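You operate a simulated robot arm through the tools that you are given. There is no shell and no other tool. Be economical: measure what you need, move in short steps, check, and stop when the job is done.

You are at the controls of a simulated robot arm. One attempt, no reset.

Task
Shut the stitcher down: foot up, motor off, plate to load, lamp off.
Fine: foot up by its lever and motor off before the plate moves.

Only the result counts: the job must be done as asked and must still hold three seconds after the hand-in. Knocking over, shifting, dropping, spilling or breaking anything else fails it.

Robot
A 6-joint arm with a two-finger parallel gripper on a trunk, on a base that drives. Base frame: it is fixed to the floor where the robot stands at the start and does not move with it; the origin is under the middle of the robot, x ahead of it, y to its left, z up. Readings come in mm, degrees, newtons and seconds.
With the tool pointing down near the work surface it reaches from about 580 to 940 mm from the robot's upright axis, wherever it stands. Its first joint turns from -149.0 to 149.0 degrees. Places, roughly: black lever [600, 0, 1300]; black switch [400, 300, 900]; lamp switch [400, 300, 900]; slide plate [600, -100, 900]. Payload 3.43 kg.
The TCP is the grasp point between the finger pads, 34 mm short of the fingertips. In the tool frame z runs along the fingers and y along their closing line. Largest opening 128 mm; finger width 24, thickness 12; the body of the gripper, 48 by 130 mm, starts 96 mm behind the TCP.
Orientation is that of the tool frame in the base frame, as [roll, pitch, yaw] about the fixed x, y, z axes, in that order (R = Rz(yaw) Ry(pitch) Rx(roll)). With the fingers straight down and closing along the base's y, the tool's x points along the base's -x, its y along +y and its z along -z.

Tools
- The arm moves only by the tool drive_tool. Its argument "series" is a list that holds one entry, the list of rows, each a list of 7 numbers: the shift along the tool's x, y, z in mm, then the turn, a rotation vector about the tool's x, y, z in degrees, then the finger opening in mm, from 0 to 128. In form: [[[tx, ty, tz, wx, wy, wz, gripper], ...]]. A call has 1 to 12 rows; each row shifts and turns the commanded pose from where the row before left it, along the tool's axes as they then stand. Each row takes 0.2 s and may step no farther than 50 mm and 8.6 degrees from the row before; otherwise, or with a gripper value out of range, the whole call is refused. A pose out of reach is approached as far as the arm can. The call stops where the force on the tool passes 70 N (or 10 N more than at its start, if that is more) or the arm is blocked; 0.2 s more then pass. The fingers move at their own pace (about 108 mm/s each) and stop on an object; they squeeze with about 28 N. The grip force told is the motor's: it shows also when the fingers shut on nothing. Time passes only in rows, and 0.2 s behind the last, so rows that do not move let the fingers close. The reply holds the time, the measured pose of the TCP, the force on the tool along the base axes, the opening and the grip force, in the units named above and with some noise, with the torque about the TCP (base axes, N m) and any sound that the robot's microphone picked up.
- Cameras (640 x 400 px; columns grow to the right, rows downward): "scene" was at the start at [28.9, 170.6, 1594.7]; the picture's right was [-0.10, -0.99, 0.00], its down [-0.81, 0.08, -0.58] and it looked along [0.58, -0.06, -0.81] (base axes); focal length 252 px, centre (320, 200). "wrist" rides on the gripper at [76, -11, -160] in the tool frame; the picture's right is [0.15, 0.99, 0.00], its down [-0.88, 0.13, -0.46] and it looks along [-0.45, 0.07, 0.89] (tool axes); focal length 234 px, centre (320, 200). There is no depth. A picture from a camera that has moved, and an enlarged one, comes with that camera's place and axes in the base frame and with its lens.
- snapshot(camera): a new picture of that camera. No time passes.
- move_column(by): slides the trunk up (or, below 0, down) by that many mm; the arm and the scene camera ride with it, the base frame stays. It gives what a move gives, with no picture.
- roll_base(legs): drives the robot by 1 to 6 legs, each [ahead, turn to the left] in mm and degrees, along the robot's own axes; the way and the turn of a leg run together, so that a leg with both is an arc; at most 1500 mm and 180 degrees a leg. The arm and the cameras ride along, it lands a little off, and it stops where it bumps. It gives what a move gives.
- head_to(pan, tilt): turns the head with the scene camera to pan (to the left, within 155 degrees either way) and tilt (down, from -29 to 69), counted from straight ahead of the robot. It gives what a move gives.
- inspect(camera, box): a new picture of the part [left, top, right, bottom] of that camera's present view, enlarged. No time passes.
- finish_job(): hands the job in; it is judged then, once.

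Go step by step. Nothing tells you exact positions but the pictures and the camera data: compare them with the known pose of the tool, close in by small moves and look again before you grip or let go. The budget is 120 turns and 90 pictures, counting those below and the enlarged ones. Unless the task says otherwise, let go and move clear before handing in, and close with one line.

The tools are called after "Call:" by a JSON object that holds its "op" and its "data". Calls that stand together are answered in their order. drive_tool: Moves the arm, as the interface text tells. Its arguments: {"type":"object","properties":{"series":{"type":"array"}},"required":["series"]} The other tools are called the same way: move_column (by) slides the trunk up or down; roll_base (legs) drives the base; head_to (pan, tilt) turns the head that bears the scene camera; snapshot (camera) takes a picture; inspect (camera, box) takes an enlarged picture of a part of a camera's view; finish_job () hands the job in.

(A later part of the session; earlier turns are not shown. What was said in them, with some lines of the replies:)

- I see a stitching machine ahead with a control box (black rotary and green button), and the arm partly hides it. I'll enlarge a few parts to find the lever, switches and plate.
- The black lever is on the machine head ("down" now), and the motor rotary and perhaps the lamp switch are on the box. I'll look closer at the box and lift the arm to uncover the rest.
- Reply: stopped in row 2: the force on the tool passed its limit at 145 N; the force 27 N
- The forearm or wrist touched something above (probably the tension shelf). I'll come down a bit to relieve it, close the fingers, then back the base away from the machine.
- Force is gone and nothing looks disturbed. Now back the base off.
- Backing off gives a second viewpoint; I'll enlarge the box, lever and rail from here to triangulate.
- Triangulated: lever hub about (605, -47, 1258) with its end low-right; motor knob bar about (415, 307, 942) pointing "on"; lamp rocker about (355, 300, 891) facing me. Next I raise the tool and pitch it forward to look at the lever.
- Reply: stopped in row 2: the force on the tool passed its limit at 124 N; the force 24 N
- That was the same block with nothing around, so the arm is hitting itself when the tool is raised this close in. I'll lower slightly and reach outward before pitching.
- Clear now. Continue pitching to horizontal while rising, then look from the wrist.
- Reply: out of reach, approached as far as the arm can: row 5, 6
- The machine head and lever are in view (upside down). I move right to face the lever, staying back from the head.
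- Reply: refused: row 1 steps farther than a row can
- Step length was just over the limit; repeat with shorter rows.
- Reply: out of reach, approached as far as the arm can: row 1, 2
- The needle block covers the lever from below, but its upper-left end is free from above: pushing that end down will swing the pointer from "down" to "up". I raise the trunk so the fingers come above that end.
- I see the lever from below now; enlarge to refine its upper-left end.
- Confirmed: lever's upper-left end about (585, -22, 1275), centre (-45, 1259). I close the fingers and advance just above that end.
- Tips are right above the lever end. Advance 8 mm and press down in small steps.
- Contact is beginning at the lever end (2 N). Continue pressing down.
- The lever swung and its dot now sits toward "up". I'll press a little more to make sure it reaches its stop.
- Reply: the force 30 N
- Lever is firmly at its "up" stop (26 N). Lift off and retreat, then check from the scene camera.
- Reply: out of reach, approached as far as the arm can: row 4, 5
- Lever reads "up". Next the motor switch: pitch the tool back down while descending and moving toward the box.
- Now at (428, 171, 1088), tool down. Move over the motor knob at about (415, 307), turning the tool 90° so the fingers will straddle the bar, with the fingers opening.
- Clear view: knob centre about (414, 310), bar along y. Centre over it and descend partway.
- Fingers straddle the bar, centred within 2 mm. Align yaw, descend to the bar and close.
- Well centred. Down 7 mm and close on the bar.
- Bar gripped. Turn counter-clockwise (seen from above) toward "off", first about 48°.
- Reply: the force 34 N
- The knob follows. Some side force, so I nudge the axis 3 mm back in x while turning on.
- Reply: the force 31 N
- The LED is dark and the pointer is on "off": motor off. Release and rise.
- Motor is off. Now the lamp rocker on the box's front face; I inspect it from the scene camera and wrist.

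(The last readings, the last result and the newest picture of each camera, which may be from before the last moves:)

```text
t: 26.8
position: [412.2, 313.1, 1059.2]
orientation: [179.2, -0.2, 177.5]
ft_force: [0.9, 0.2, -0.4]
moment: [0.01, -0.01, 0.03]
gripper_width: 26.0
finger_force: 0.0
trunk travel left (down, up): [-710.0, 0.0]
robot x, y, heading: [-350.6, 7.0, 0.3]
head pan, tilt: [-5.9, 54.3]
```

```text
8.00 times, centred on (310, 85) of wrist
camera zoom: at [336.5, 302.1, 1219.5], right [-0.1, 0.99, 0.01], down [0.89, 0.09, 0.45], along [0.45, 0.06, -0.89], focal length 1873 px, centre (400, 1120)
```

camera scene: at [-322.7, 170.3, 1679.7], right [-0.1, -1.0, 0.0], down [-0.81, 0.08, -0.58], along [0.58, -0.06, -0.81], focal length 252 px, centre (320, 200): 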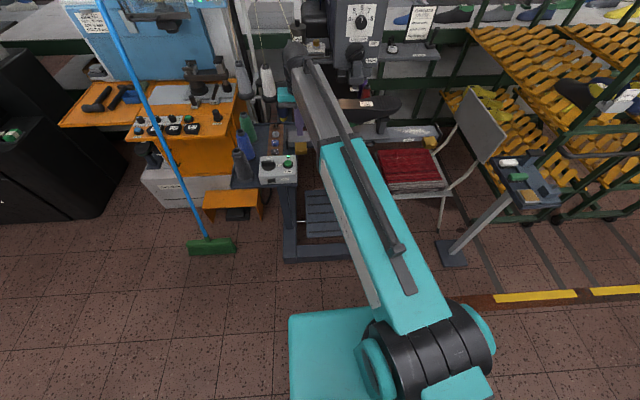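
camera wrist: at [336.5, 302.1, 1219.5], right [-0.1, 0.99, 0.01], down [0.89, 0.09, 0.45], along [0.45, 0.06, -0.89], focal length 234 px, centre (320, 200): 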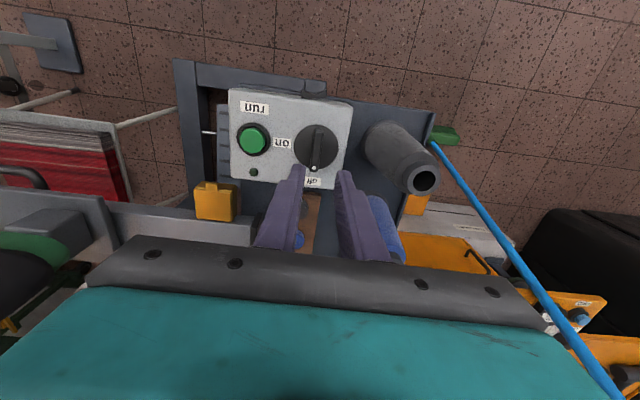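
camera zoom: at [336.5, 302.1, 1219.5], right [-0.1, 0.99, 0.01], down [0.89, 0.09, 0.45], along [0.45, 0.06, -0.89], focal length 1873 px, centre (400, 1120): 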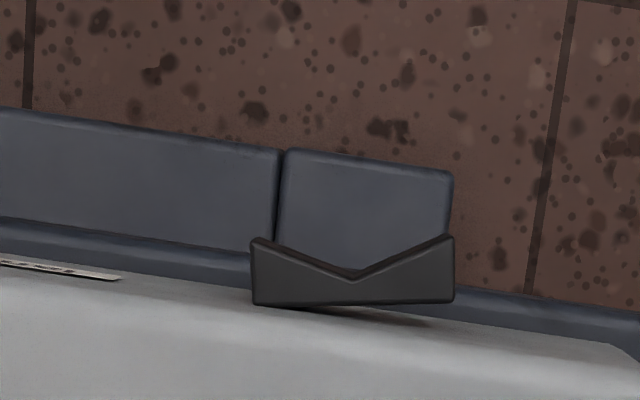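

The rocker tilts left/right with its left (+y) end sticking out; horns about (345, 284–315, 891). I'll bring closed fingers in front of the left end and press it in (+x).

Call:
{"op": "drive_tool", "data": {"series": [[[32, 0, 0, 0, 0, 0, 0], [32, 0, 0, 0, 0, 0, 0], [34, -1, 0, 0, 0, 0, 0], [0, 0, 45, 0, 0, 0, 0], [0, 0, 45, 0, 0, 0, 0], [0, 0, 40, 0, 0, 0, 0]]]}}

Call:
{"op": "snapshot", "data": {"camera": "wrist"}}

Call:
{"op": "inspect", "data": {"camera": "scene", "box": [230, 145, 330, 220]}}

```text
t: 28.2
position: [310.8, 319.4, 928.6]
orientation: [179.2, -0.2, 177.5]
ft_force: [0.1, 0.3, -0.1]
moment: [0.0, -0.02, -0.02]
gripper_width: 0.0
finger_force: 27.7
trunk travel left (down, up): [-710.0, 0.0]
robot x, y, heading: [-353.0, 6.6, 0.4]
head pan, tilt: [-5.9, 54.3]
```

```text
48 pictures are left
camera wrist: at [236.0, 308.6, 1087.7], right [-0.1, 0.99, 0.01], down [0.89, 0.09, 0.45], along [0.45, 0.06, -0.89], focal length 234 px, centre (320, 200)
```

wrist: 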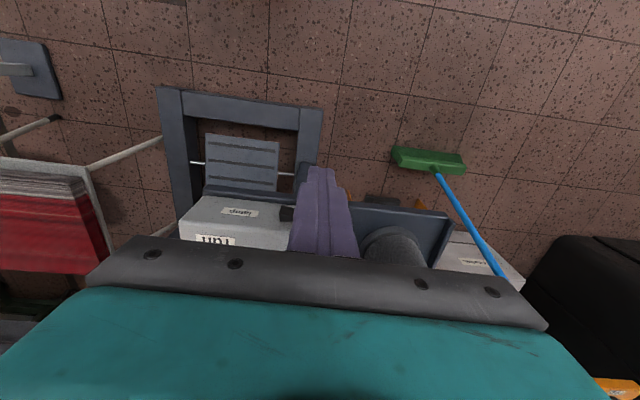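

```text
5.33 times, centred on (280, 182) of scene
camera zoom: at [-323.0, 170.4, 1679.8], right [-0.1, -1.0, 0.0], down [-0.81, 0.08, -0.58], along [0.58, -0.06, -0.81], focal length 1344 px, centre (533, 293)
```

zoom: 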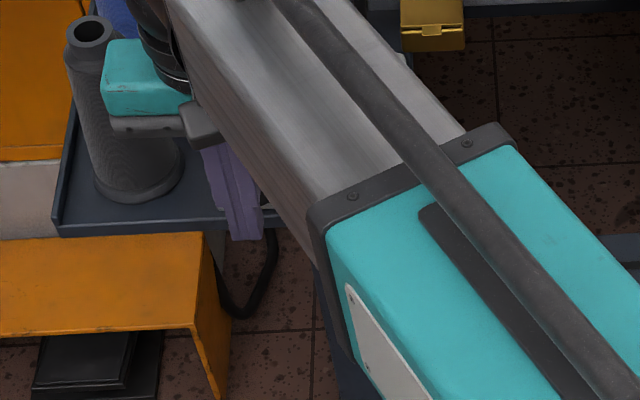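

I enlarge the wrist view around the fingertips and rocker.

Call:
{"op": "inspect", "data": {"camera": "wrist", "box": [250, 150, 390, 250]}}

```text
4.00 times, centred on (320, 200) of wrist
camera zoom: at [236.0, 308.6, 1087.7], right [-0.1, 0.99, 0.01], down [0.89, 0.09, 0.45], along [0.45, 0.06, -0.89], focal length 937 px, centre (320, 200)
```

zoom: 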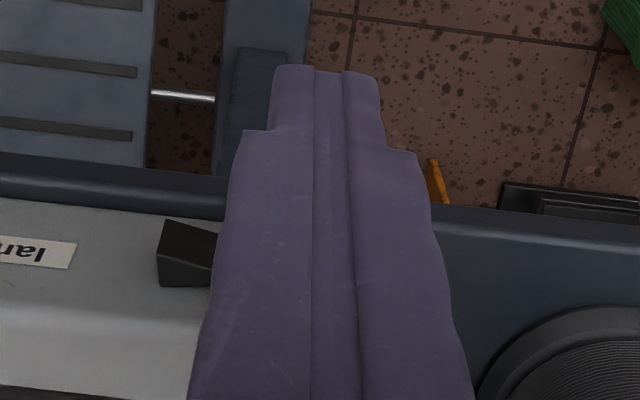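

Fingers are in front of the left half. Down 10 mm, then push toward +x in small steps.

Call:
{"op": "drive_tool", "data": {"series": [[[0, -3, 10, 0, 0, 0, 0], [-10, 0, 0, 0, 0, 0, 0], [-6, 0, 0, 0, 0, 0, 0], [-4, 0, 0, 0, 0, 0, 0]]]}}

Call:
{"op": "inspect", "data": {"camera": "wrist", "box": [250, 150, 390, 250]}}

```text
t: 29.2
position: [331.1, 315.3, 919.5]
orientation: [179.2, -0.3, 177.5]
ft_force: [0.4, 0.8, 0.3]
moment: [0.01, -0.03, -0.01]
gripper_width: 0.0
finger_force: 27.7
trunk travel left (down, up): [-710.0, 0.0]
robot x, y, heading: [-353.4, 11.0, 0.1]
head pan, tilt: [-5.9, 54.3]
```

```text
4.00 times, centred on (320, 200) of wrist
camera zoom: at [256.1, 303.7, 1078.6], right [-0.1, 0.99, 0.01], down [0.89, 0.09, 0.45], along [0.45, 0.06, -0.89], focal length 937 px, centre (320, 200)
```

zoom: 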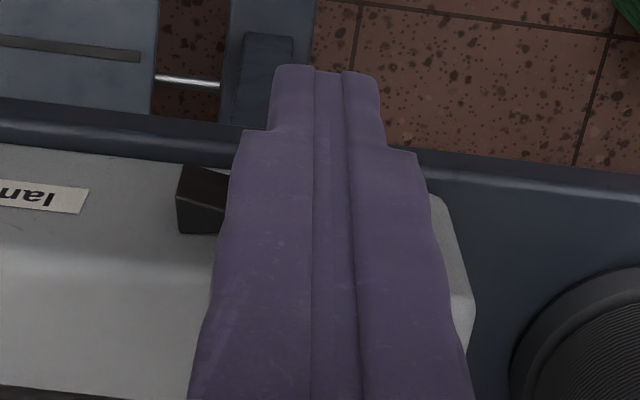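

No contact yet; continue in 4 mm steps.

Call:
{"op": "drive_tool", "data": {"series": [[[-4, 0, 0, 0, 0, 0, 0], [-4, 0, 0, 0, 0, 0, 0], [-3, 0, 0, 0, 0, 0, 0]]]}}

Call:
{"op": "inspect", "data": {"camera": "wrist", "box": [250, 150, 390, 250]}}

```text
t: 30.0
position: [335.4, 315.4, 920.0]
orientation: [179.3, -0.7, 177.5]
ft_force: [-34.1, 3.2, -7.4]
moment: [0.5, 0.73, -0.06]
gripper_width: 0.0
finger_force: 28.2
trunk travel left (down, up): [-710.0, 0.0]
robot x, y, heading: [-350.3, 5.8, 0.1]
head pan, tilt: [-5.9, 54.3]
heard: click
```

```text
4.00 times, centred on (320, 200) of wrist
camera zoom: at [262.8, 304.2, 1080.0], right [-0.1, 0.99, 0.01], down [0.89, 0.09, 0.45], along [0.44, 0.06, -0.9], focal length 937 px, centre (320, 200)
```

zoom: 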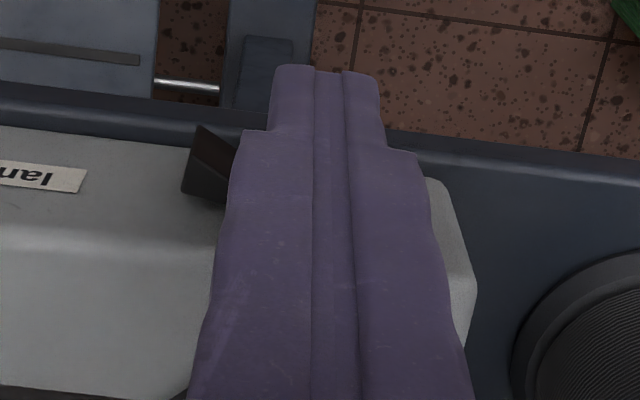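

A click, and the right end now sticks out: the rocker has flipped. Back away and rise, then look at the lamp and the plate.

Call:
{"op": "drive_tool", "data": {"series": [[[30, 0, 0, 0, 0, 0, 0], [0, 0, -45, 0, 0, 0, 0], [0, 0, -45, 0, 0, 0, 0], [0, 0, -45, 0, 0, 0, 0], [0, -45, 0, 0, 0, 0, 0], [0, -45, 0, 0, 0, 0, 0], [0, -45, 0, 0, 0, 0, 0]]]}}

Call:
{"op": "snapshot", "data": {"camera": "wrist"}}

Call:
{"op": "snapshot", "data": {"camera": "scene"}}

```text
t: 31.6
position: [307.2, 176.1, 1052.3]
orientation: [179.3, -0.2, 177.6]
ft_force: [0.0, 0.5, 0.0]
moment: [-0.01, 0.01, 0.03]
gripper_width: 0.0
finger_force: 27.9
trunk travel left (down, up): [-710.0, 0.0]
robot x, y, heading: [-348.5, 10.6, 0.0]
head pan, tilt: [-5.9, 54.3]
```

```text
43 pictures are left
camera wrist: at [232.3, 165.4, 1212.8], right [-0.1, 0.99, 0.01], down [0.89, 0.09, 0.45], along [0.45, 0.06, -0.89], focal length 234 px, centre (320, 200)
```

wrist: 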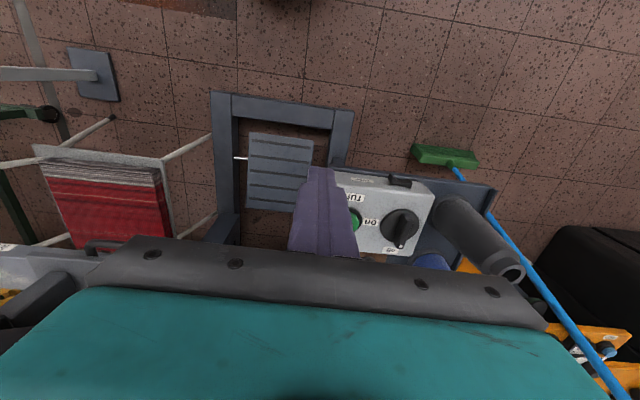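

```text
42 pictures are left
camera scene: at [-323.5, 169.7, 1679.8], right [-0.1, -1.0, 0.0], down [-0.81, 0.08, -0.58], along [0.58, -0.06, -0.81], focal length 252 px, centre (320, 200)
```

scene: 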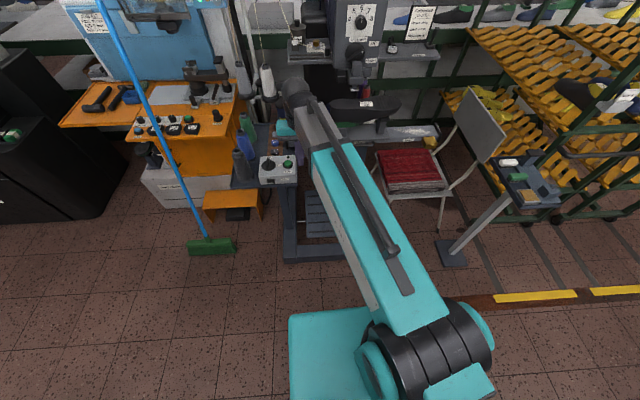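

Lamp rocker and motor done. Now the slide plate; I move right to look at it and its handle.

Call:
{"op": "drive_tool", "data": {"series": [[[0, -45, 0, 0, 0, 0, 0], [0, -45, 0, 0, 0, 0, 0], [0, -45, 0, 0, 0, 0, 0], [0, -45, 0, 0, 0, 0, 0], [0, -45, 0, 0, 0, 0, 0], [0, -45, 0, 0, 0, 0, 0]]]}}

Call:
{"op": "snapshot", "data": {"camera": "wrist"}}

Call:
{"op": "inspect", "data": {"camera": "scene", "box": [290, 60, 450, 180]}}

```text
t: 33.0
position: [295.3, -91.7, 1045.9]
orientation: [179.2, -0.2, 177.7]
ft_force: [-0.2, 0.0, -0.2]
moment: [0.05, 0.01, -0.01]
gripper_width: 0.0
finger_force: 28.2
trunk travel left (down, up): [-710.0, 0.0]
robot x, y, heading: [-351.5, 5.2, 0.1]
head pan, tilt: [-5.9, 54.3]
```

```text
41 pictures are left
camera wrist: at [220.1, -102.6, 1206.5], right [-0.1, 0.99, 0.01], down [0.89, 0.09, 0.45], along [0.45, 0.06, -0.89], focal length 234 px, centre (320, 200)
```

wrist: 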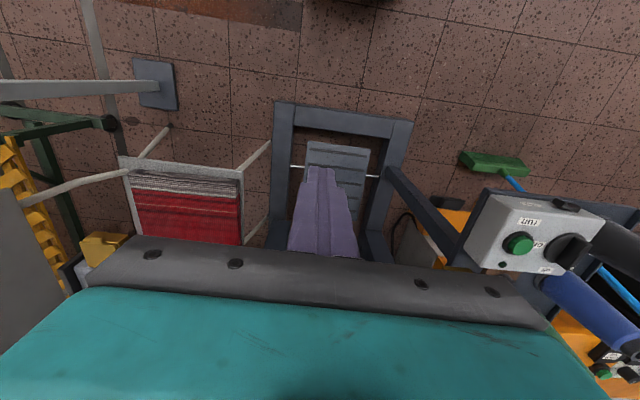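

```text
3.33 times, centred on (370, 120) of scene
camera zoom: at [-323.4, 169.5, 1679.8], right [-0.1, -1.0, 0.0], down [-0.81, 0.08, -0.58], along [0.58, -0.06, -0.81], focal length 840 px, centre (153, 467)
```

zoom: 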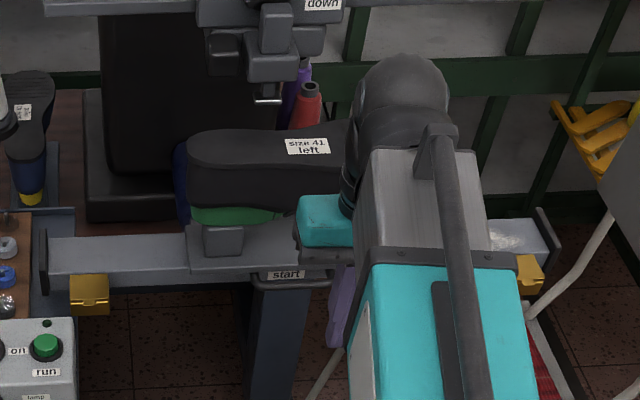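

The arm now hides the right half. The foot is up and the shoe is no longer lit. I swing the arm left to see the whole rail.

Call:
{"op": "drive_tool", "data": {"series": [[[0, 45, 0, 0, 0, 0, 0], [0, 45, 0, 0, 0, 0, 0], [0, 45, 0, 0, 0, 0, 0], [0, 45, 0, 0, 0, 0, 0], [0, 45, 0, 0, 0, 0, 0], [0, 45, 0, 0, 0, 0, 0], [0, 45, 0, 0, 0, 0, 0], [0, 45, 0, 0, 0, 0, 0]]]}}

Call:
{"op": "inspect", "data": {"camera": "scene", "box": [300, 75, 460, 175]}}

```text
t: 34.8
position: [312.4, 272.5, 1054.4]
orientation: [179.1, -0.3, 177.6]
ft_force: [0.9, 1.0, 0.1]
moment: [-0.01, 0.04, -0.02]
gripper_width: 0.0
finger_force: 28.1
trunk travel left (down, up): [-710.0, 0.0]
robot x, y, heading: [-352.1, 7.4, 0.1]
head pan, tilt: [-5.9, 54.3]
```

```text
4.00 times, centred on (380, 125) of scene
camera zoom: at [-323.3, 170.8, 1679.7], right [-0.1, -1.0, 0.0], down [-0.81, 0.08, -0.58], along [0.58, -0.06, -0.81], focal length 1008 px, centre (80, 500)
```

zoom: 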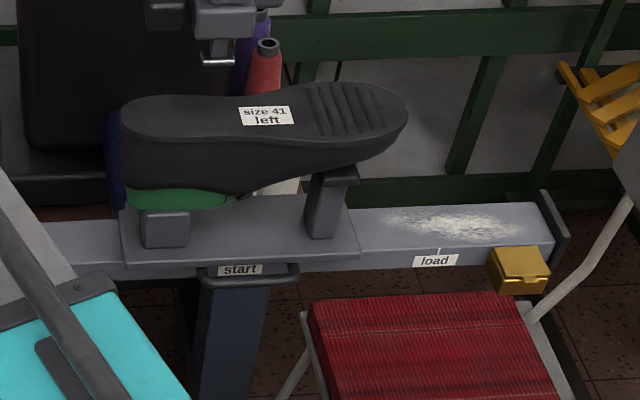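

The plate (x-px 120–358) is centred on "start" and must slide right to "load"; a dark U-handle seems to be at its front. I zoom in on it.

Call:
{"op": "inspect", "data": {"camera": "scene", "box": [325, 125, 395, 155]}}

Call:
{"op": "inspect", "data": {"camera": "scene", "box": [385, 115, 450, 155]}}

```text
9.14 times, centred on (360, 140) of scene
camera zoom: at [-323.3, 170.8, 1679.7], right [-0.1, -1.0, 0.0], down [-0.81, 0.08, -0.58], along [0.58, -0.06, -0.81], focal length 2304 px, centre (-46, 749)
```

zoom: 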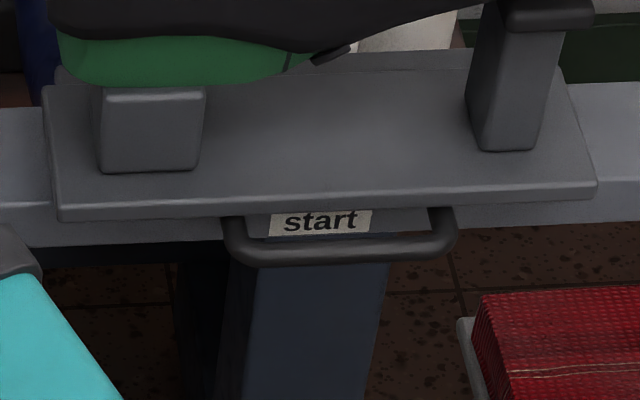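

```text
9.85 times, centred on (418, 135) of scene
camera zoom: at [-323.3, 170.8, 1679.7], right [-0.1, -1.0, 0.0], down [-0.81, 0.08, -0.58], along [0.58, -0.06, -0.81], focal length 2481 px, centre (-640, 840)
```

zoom: 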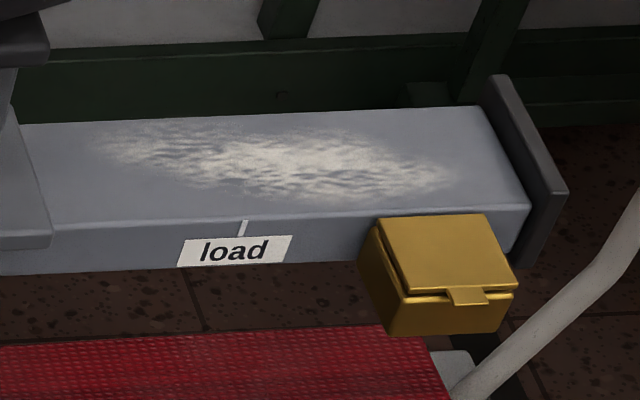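

The handle is a U-bar on the plate's front, about (480, -97, 930), 100 mm wide; the load tick is near y = -317, so travel is about 220 mm. The shoe overhangs, so I'll tilt the tool 45° forward and clamp the handle across its ends.

Call:
{"op": "drive_tool", "data": {"series": [[[0, -46, 0, 0, 0, 0, 0], [0, -46, 0, 0, 0, 0, 0], [0, -46, 0, 0, 0, 0, 0], [0, -46, 0, 0, 0, 0, 0], [0, -46, 0, 0, 0, 0, 0], [0, -46, 0, 0, 0, 0, 0], [0, -46, 0, 0, 0, 0, 0], [0, -46, 0, 0, 0, 0, 128], [-40, 0, 0, 0, 0, 0, 128], [-40, 0, 0, 0, 0, 0, 128]]]}}

Call:
{"op": "drive_tool", "data": {"series": [[[0, 0, 0, 0, -7.5, 0, 128], [0, 0, 0, 0, -7.5, 0, 128], [0, 0, 0, 0, -7.5, 0, 128], [0, 0, 0, 0, -7.5, 0, 128], [0, 0, 0, 0, -7.5, 0, 128], [0, 0, 0, 0, -7.5, 0, 128]]]}}

Call:
{"op": "snapshot", "data": {"camera": "wrist"}}

```text
t: 37.0
position: [377.0, -102.0, 1048.9]
orientation: [179.2, -0.2, 177.4]
ft_force: [-0.1, -0.2, 0.2]
moment: [0.0, -0.01, 0.03]
gripper_width: 127.9
finger_force: 0.1
trunk travel left (down, up): [-710.0, 0.0]
robot x, y, heading: [-353.9, 9.8, 0.2]
head pan, tilt: [-5.9, 54.3]
```

```text
t: 38.4
position: [383.6, -104.9, 1049.3]
orientation: [178.9, 44.9, 176.7]
ft_force: [0.4, -0.2, 0.4]
moment: [0.0, 0.0, 0.04]
gripper_width: 128.1
finger_force: 0.1
out of reach, approached as far as the arm can: row 6
trunk travel left (down, up): [-710.0, 0.0]
robot x, y, heading: [-351.2, 10.3, 0.2]
head pan, tilt: [-5.9, 54.3]
```

```text
36 pictures are left
camera wrist: at [218.2, -110.3, 1107.7], right [-0.06, 0.99, -0.09], down [0.31, 0.1, 0.95], along [0.95, 0.03, -0.31], focal length 234 px, centre (320, 200)
```

wrist: 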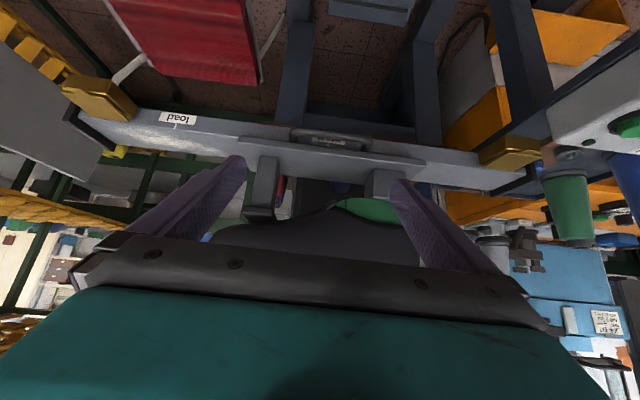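

Excellent upside-down view with the handle in sight between the fingers. Zoom to locate it.

Call:
{"op": "inspect", "data": {"camera": "wrist", "box": [230, 95, 450, 215]}}

```text
2.91 times, centred on (340, 155) of wrist
camera zoom: at [218.2, -110.3, 1107.7], right [-0.06, 0.99, -0.09], down [0.31, 0.1, 0.95], along [0.95, 0.03, -0.31], focal length 681 px, centre (262, 331)
```

zoom: 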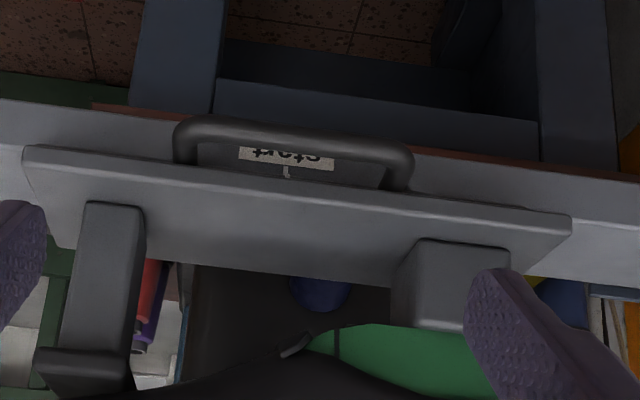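

Handle bar about (487, -94, 924), outer width ~114 mm, so 128 mm opening fits. Align yaw and approach 80 mm along the tool, then look.

Call:
{"op": "drive_tool", "data": {"series": [[[15, 11, 0, -2.3, 0, -2.3, 128], [0, 0, 40, 0, 0, 0, 128], [0, 0, 40, 0, 0, 0, 128]]]}}

Call:
{"op": "inspect", "data": {"camera": "wrist", "box": [200, 75, 460, 240]}}

```text
t: 39.2
position: [440.4, -89.6, 979.9]
orientation: [178.8, 44.8, 180.0]
ft_force: [-0.6, -0.3, -1.1]
moment: [-0.01, 0.02, 0.0]
gripper_width: 127.7
finger_force: 0.0
out of reach, approached as far as the arm can: row 1
trunk travel left (down, up): [-710.0, 0.0]
robot x, y, heading: [-353.5, 8.8, 0.2]
head pan, tilt: [-5.9, 54.3]
```

```text
2.42 times, centred on (330, 158) of wrist
camera zoom: at [275.9, -105.9, 1039.0], right [-0.12, 0.99, -0.09], down [0.3, 0.12, 0.95], along [0.95, 0.08, -0.31], focal length 568 px, centre (296, 303)
```

zoom: 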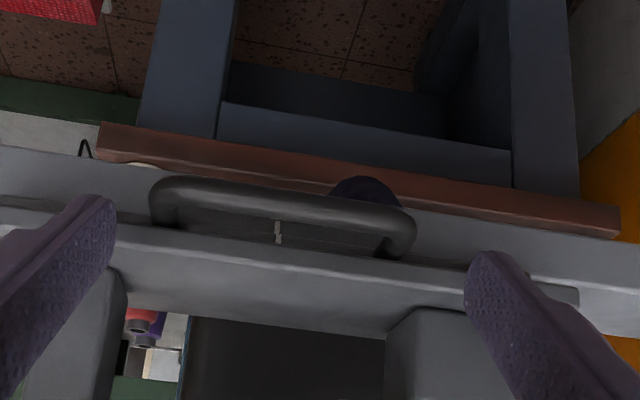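

Refined: bar about (478, -96, 933), ends y -148 to -43; a white index on the plate lines up with the start tick. Move in the last 37 mm and look before closing.

Call:
{"op": "drive_tool", "data": {"series": [[[6, -5.5, 5, 0, 0, 0, 128], [0, 0, 16, 0, 0, 0, 128], [0, 0, 16, 0, 0, 0, 128]]]}}

Call:
{"op": "inspect", "data": {"camera": "wrist", "box": [200, 75, 460, 240]}}

```text
t: 40.0
position: [464.7, -98.7, 949.4]
orientation: [178.8, 44.8, 179.9]
ft_force: [0.8, -0.6, 0.4]
moment: [0.0, 0.01, 0.01]
gripper_width: 128.1
finger_force: 0.1
trunk travel left (down, up): [-710.0, 0.0]
robot x, y, heading: [-350.9, 7.5, 0.1]
head pan, tilt: [-5.9, 54.3]
```

```text
2.42 times, centred on (330, 158) of wrist
camera zoom: at [297.7, -113.1, 1009.0], right [-0.12, 0.99, -0.09], down [0.3, 0.12, 0.95], along [0.95, 0.08, -0.31], focal length 568 px, centre (296, 303)
```

zoom: 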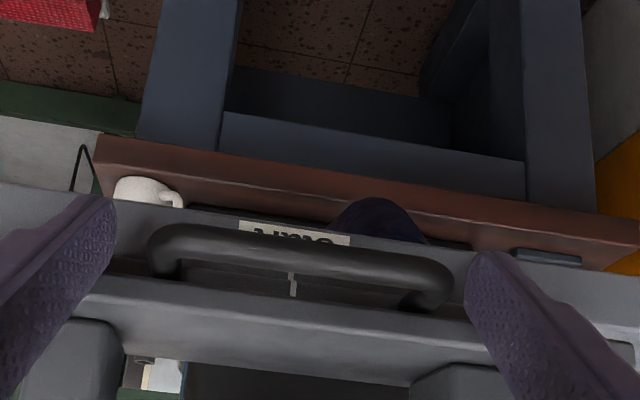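

Handle ends lie between the fingers near the tip depth. Close onto them.

Call:
{"op": "drive_tool", "data": {"series": [[[0, 3, 0, 0, 0, 0, 112], [0, 0, 0, 0, 0, 0, 95], [0, 0, 0, 0, 0, 0, 95]]]}}

Call:
{"op": "inspect", "data": {"camera": "wrist", "box": [200, 75, 460, 240]}}

```text
t: 40.8
position: [463.0, -94.7, 950.0]
orientation: [178.9, 44.8, -180.0]
ft_force: [0.9, -0.2, -0.8]
moment: [-0.35, -0.08, -0.17]
gripper_width: 110.5
finger_force: 45.1
trunk travel left (down, up): [-710.0, 0.0]
robot x, y, heading: [-351.2, 8.7, 0.3]
head pan, tilt: [-5.9, 54.3]
```

```text
2.42 times, centred on (330, 158) of wrist
camera zoom: at [297.3, -110.0, 1009.1], right [-0.12, 0.99, -0.09], down [0.3, 0.12, 0.95], along [0.95, 0.08, -0.31], focal length 568 px, centre (296, 303)
```

zoom: 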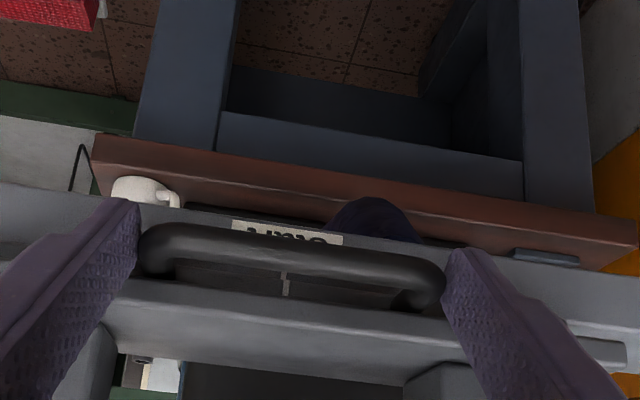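

Handle clamped (110.5 mm). Slide the plate right (-y) 100 mm at a moderate pace.

Call:
{"op": "drive_tool", "data": {"series": [[[0, -8, 0, 0, 0, 0, 95], [0, -16, 0, 0, 0, 0, 95], [0, -19, 0, 0, 0, 0, 95], [0, -19, 0, 0, 0, 0, 95], [0, -19, 0, 0, 0, 0, 95], [0, -19, 0, 0, 0, 0, 95]]]}}

Call:
{"op": "inspect", "data": {"camera": "wrist", "box": [200, 75, 460, 240]}}

```text
t: 42.2
position: [460.8, -197.5, 950.4]
orientation: [178.9, 44.6, 179.9]
ft_force: [-32.9, -0.6, -2.3]
moment: [0.15, 0.77, -0.61]
gripper_width: 110.6
finger_force: 45.6
trunk travel left (down, up): [-710.0, 0.0]
robot x, y, heading: [-353.9, 8.7, 0.1]
head pan, tilt: [-5.9, 54.3]
```

```text
2.42 times, centred on (330, 158) of wrist
camera zoom: at [294.3, -212.2, 1009.7], right [-0.12, 0.99, -0.09], down [0.3, 0.12, 0.94], along [0.95, 0.08, -0.32], focal length 568 px, centre (296, 303)
```

zoom: 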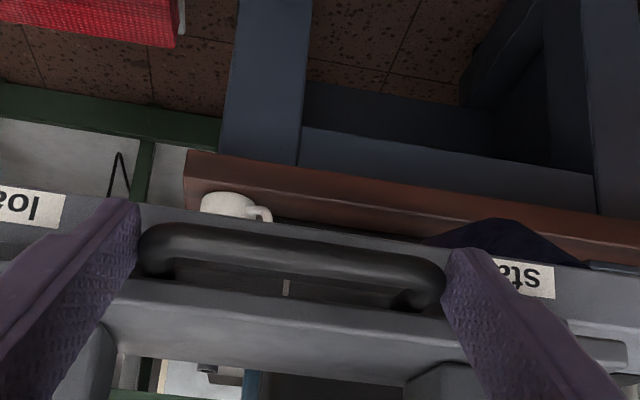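

Plate follows smoothly (103 mm so far) with some side force from a slightly skewed rail. Ease x back and continue 95 mm.

Call:
{"op": "drive_tool", "data": {"series": [[[2, 0, -2, 0, 0, 0, 95], [0.4, -19, -0.4, 0, 0, 0, 95], [0.4, -19, -0.4, 0, 0, 0, 95], [0.4, -19, -0.4, 0, 0, 0, 95], [0.4, -19, -0.4, 0, 0, 0, 95], [0.4, -19, -0.4, 0, 0, 0, 95]]]}}

Call:
{"op": "inspect", "data": {"camera": "wrist", "box": [200, 75, 460, 240]}}

```text
t: 43.6
position: [456.9, -291.1, 948.7]
orientation: [179.0, 44.9, 179.9]
ft_force: [-24.8, -0.2, 3.7]
moment: [0.23, 1.03, -0.72]
gripper_width: 110.5
finger_force: 45.3
trunk travel left (down, up): [-710.0, 0.0]
robot x, y, heading: [-351.0, 6.1, 0.2]
head pan, tilt: [-5.9, 54.3]
```

```text
2.42 times, centred on (330, 158) of wrist
camera zoom: at [291.3, -307.0, 1008.7], right [-0.12, 0.99, -0.09], down [0.3, 0.12, 0.95], along [0.95, 0.08, -0.31], focal length 568 px, centre (296, 303)
```

zoom: 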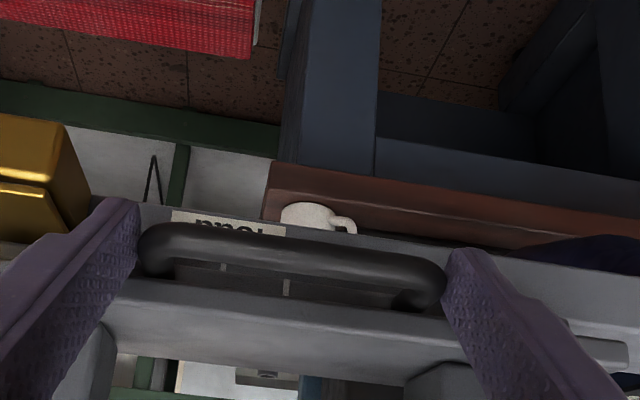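

The load tick is ~26 mm further, but the right finger would soon meet the brass box. I'll release here, back out, and push the last bit with closed fingers on the handle's left end.

Call:
{"op": "drive_tool", "data": {"series": [[[1.4, 0, -1.4, 0, 0, 0, 115], [0, 0, 0, 0, 0, 0, 115], [0, 0, -20, 0, 0, 0, 115], [0, 0, -40, 0, 0, 0, 115], [0, 40, -10, 0, 0, 0, 0], [0, 40, 0, 0, 0, 0, 0], [0, 20, 0, 0, 0, 0, 0]]]}}

Call:
{"op": "snapshot", "data": {"camera": "wrist"}}

```text
t: 45.2
position: [407.3, -192.7, 998.1]
orientation: [178.9, 44.8, 180.0]
ft_force: [-0.9, 0.3, 0.4]
moment: [0.01, 0.03, 0.0]
gripper_width: 0.0
finger_force: 27.9
trunk travel left (down, up): [-710.0, 0.0]
robot x, y, heading: [-351.7, 7.5, -0.0]
head pan, tilt: [-5.9, 54.3]
```

```text
29 pictures are left
camera wrist: at [241.3, -208.3, 1057.5], right [-0.12, 0.99, -0.09], down [0.3, 0.12, 0.95], along [0.95, 0.08, -0.31], focal length 234 px, centre (320, 200)
```

wrist: 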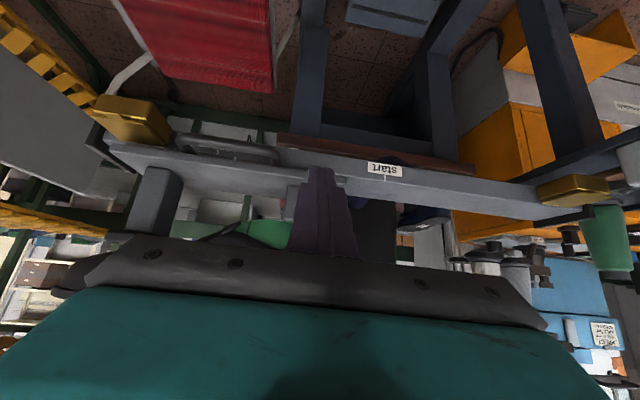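

Plate stayed put. Re-enter just left of the handle (TCP y ≈ -205) and push right in small steps.

Call:
{"op": "drive_tool", "data": {"series": [[[0, -10, 0, 0, 0, 0, 0], [0, 0, 35, 0, 0, 0, 0], [0, 0, 35, 0, 0, 0, 0], [0, -12, 0, 0, 0, 0, 0], [0, -10, 0, 0, 0, 0, 0], [0, -8, 0, 0, 0, 0, 0]]]}}

Call:
{"op": "inspect", "data": {"camera": "wrist", "box": [120, 75, 380, 240]}}

```text
t: 46.6
position: [457.8, -229.8, 947.9]
orientation: [178.7, 44.9, -179.9]
ft_force: [-0.2, 0.7, 1.6]
moment: [0.01, 0.0, 0.03]
gripper_width: 0.0
finger_force: 27.7
trunk travel left (down, up): [-710.0, 0.0]
robot x, y, heading: [-351.4, 10.7, 0.1]
head pan, tilt: [-5.9, 54.3]
```

```text
2.42 times, centred on (250, 158) of wrist
camera zoom: at [291.4, -245.6, 1007.7], right [-0.12, 0.99, -0.09], down [0.3, 0.12, 0.95], along [0.95, 0.08, -0.31], focal length 568 px, centre (490, 303)
```

zoom: 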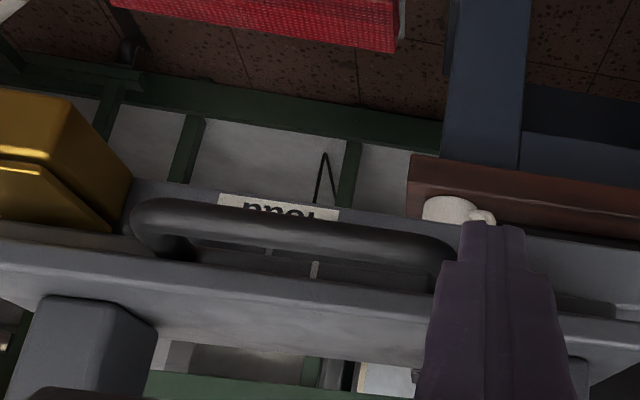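

Fingers are at the handle's end; index mark y ≈ -297 versus load tick y ≈ -318. Push about 18 mm, then re-measure.

Call:
{"op": "drive_tool", "data": {"series": [[[0, -6, 0, 0, 0, 0, 0], [0, -6, 0, 0, 0, 0, 0], [0.3, -6, -0.3, 0, 0, 0, 0]]]}}

Call:
{"op": "inspect", "data": {"camera": "wrist", "box": [160, 120, 320, 220]}}

```text
t: 47.4
position: [456.2, -249.1, 947.4]
orientation: [178.7, 44.8, -180.0]
ft_force: [0.2, 0.2, 0.5]
moment: [-0.03, -0.01, 0.03]
gripper_width: 0.1
finger_force: 28.0
trunk travel left (down, up): [-710.0, 0.0]
robot x, y, heading: [-352.9, 9.9, 0.2]
head pan, tilt: [-5.9, 54.3]
```

```text
4.00 times, centred on (240, 170) of wrist
camera zoom: at [291.4, -263.6, 1007.2], right [-0.12, 0.99, -0.09], down [0.3, 0.12, 0.95], along [0.95, 0.08, -0.31], focal length 937 px, centre (640, 320)
```

zoom: 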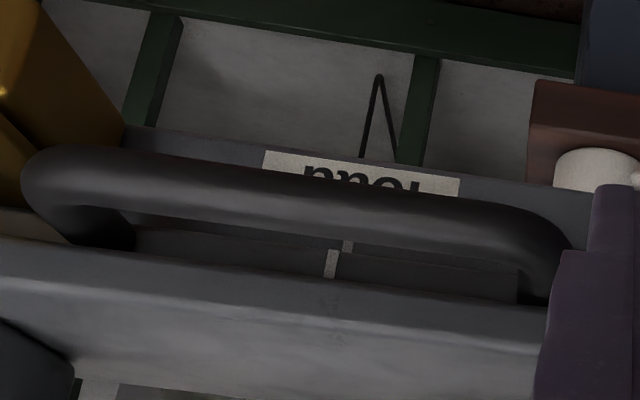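

Index now appears within 1–2 mm of the load tick. I back off and view it straight-on to confirm.

Call:
{"op": "drive_tool", "data": {"series": [[[0, 10, 0, 0, 0, 0, 0], [0, 0, -45, 0, 0, 0, 0], [0, -36, 0, 0, 0, 0, 0], [0, -36, 0, 0, 0, 0, 0]]]}}

Call:
{"op": "inspect", "data": {"camera": "wrist", "box": [240, 120, 400, 220]}}

Call:
{"op": "inspect", "data": {"camera": "scene", "box": [300, 60, 460, 180]}}

```text
t: 48.4
position: [425.2, -313.0, 978.0]
orientation: [178.8, 44.8, -179.9]
ft_force: [-0.7, 0.2, 0.6]
moment: [-0.01, -0.01, -0.02]
gripper_width: 0.1
finger_force: 27.9
trunk travel left (down, up): [-710.0, 0.0]
robot x, y, heading: [-348.4, 12.0, 0.3]
head pan, tilt: [-5.9, 54.3]
```

```text
4.00 times, centred on (320, 170) of wrist
camera zoom: at [259.1, -328.3, 1038.1], right [-0.12, 0.99, -0.09], down [0.3, 0.12, 0.95], along [0.95, 0.08, -0.31], focal length 937 px, centre (320, 320)
```

zoom: 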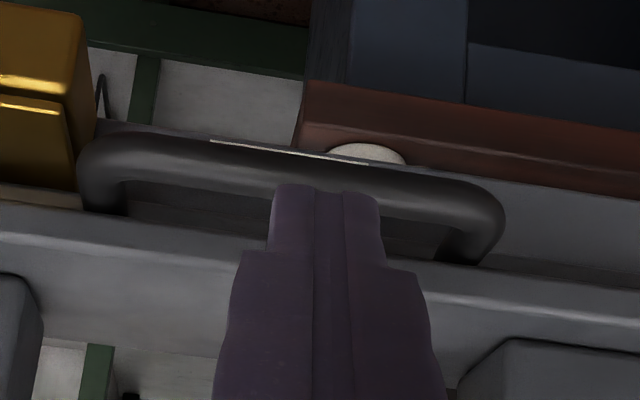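

```text
3.33 times, centred on (380, 120) of scene
camera zoom: at [-323.5, 169.7, 1679.8], right [-0.1, -1.0, 0.0], down [-0.81, 0.08, -0.58], along [0.58, -0.06, -0.81], focal length 840 px, centre (120, 467)
```

zoom: 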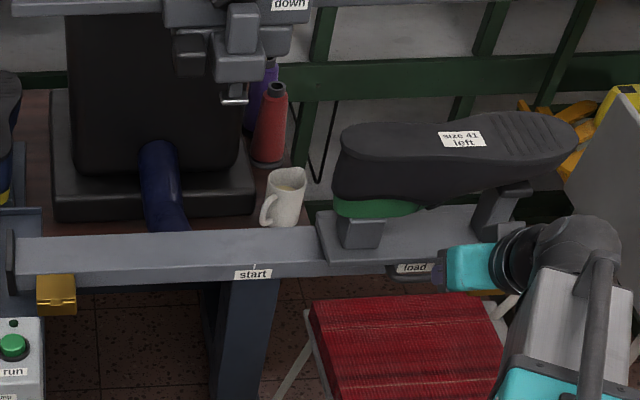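

The closed fingers hide the marks; retract a bit and open them to look between.

Call:
{"op": "drive_tool", "data": {"series": [[[0, 0, -20, 0, 0, 0, 100], [0, 0, 0, 0, 0, 0, 100], [0, 0, 0, 0, 0, 0, 100]]]}}

Call:
{"op": "inspect", "data": {"camera": "wrist", "box": [280, 140, 360, 190]}}

```text
t: 49.2
position: [411.9, -312.9, 992.1]
orientation: [178.9, 44.8, -180.0]
ft_force: [-0.3, 0.1, -0.1]
moment: [-0.05, -0.01, 0.02]
gripper_width: 100.2
finger_force: 0.1
trunk travel left (down, up): [-710.0, 0.0]
robot x, y, heading: [-353.1, 8.0, 0.2]
head pan, tilt: [-5.9, 54.3]
```

```text
8.00 times, centred on (320, 165) of wrist
camera zoom: at [246.0, -328.0, 1052.1], right [-0.12, 0.99, -0.09], down [0.3, 0.12, 0.95], along [0.95, 0.08, -0.31], focal length 1873 px, centre (320, 480)
```

zoom: 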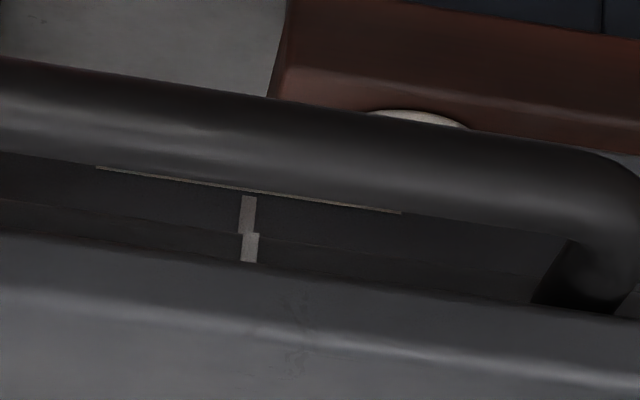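

The plate's index sits right on the load tick. Withdraw the tool and do a final check of lever, motor and lamp.

Call:
{"op": "drive_tool", "data": {"series": [[[0, 0, -35, 0, 0, 0, 100], [0, 0, -35, 0, 0, 0, 100]]]}}

Call:
{"op": "inspect", "data": {"camera": "scene", "box": [240, 0, 440, 125]}}

Call:
{"op": "inspect", "data": {"camera": "scene", "box": [225, 130, 325, 205]}}

Call:
{"op": "snapshot", "data": {"camera": "scene"}}

```text
t: 49.8
position: [360.4, -312.0, 1042.2]
orientation: [178.8, 44.9, -180.0]
ft_force: [0.2, -0.6, -0.7]
moment: [-0.01, 0.0, -0.01]
gripper_width: 100.1
finger_force: 0.0
trunk travel left (down, up): [-710.0, 0.0]
robot x, y, heading: [-351.4, 8.8, 0.1]
head pan, tilt: [-5.9, 54.3]
```

```text
3.20 times, centred on (340, 62) of scene
camera zoom: at [-323.8, 170.2, 1679.7], right [-0.1, -1.0, 0.0], down [-0.81, 0.08, -0.58], along [0.58, -0.06, -0.81], focal length 806 px, centre (256, 640)
```

zoom: 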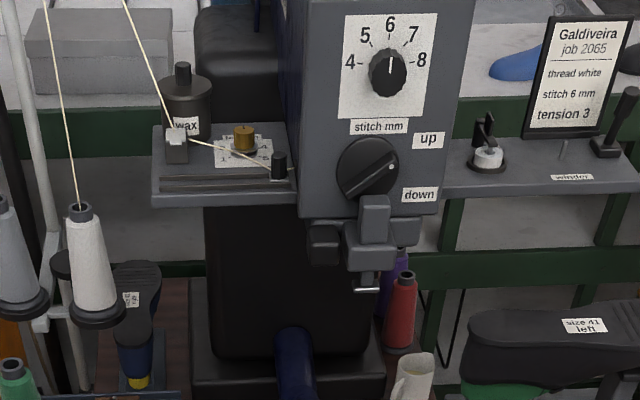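

```text
5.33 times, centred on (275, 168) of scene
camera zoom: at [-323.8, 170.2, 1679.7], right [-0.1, -1.0, 0.0], down [-0.81, 0.08, -0.58], along [0.58, -0.06, -0.81], focal length 1344 px, centre (560, 373)
```

zoom: 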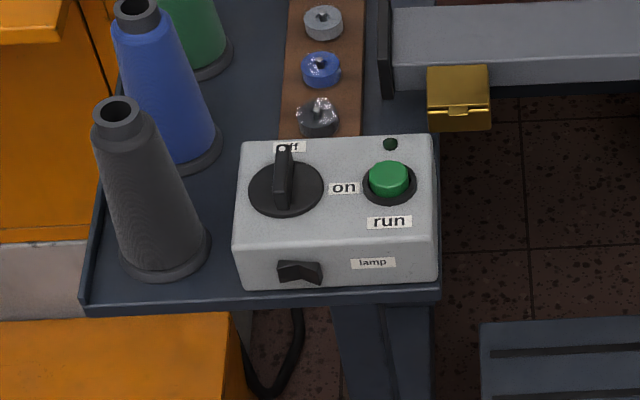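

```text
21 pictures are left
camera scene: at [-323.8, 170.2, 1679.7], right [-0.1, -1.0, 0.0], down [-0.81, 0.08, -0.58], along [0.58, -0.06, -0.81], focal length 252 px, centre (320, 200)
```

scene: 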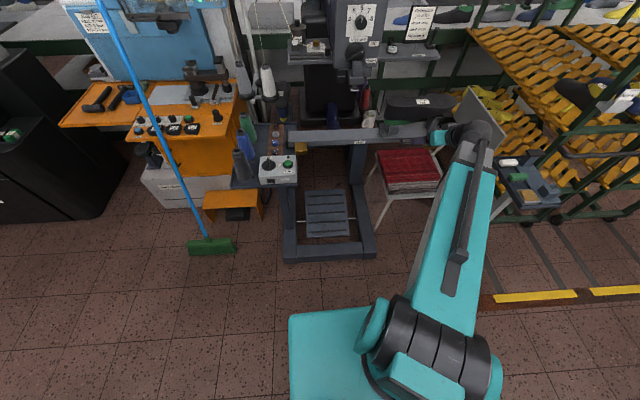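

The lever is up with the foot raised, the motor is off with its LED dark, and the lamp is off. The plate is on its load mark, nothing else has moved, and the arm is clear, so I hand in.

Call:
{"op": "finish_job", "data": {}}

```text
The job is handed in.
```

The stitcher is shut down: I put the foot up by its lever and switched the motor off before moving the plate to load, and the lamp is off too.
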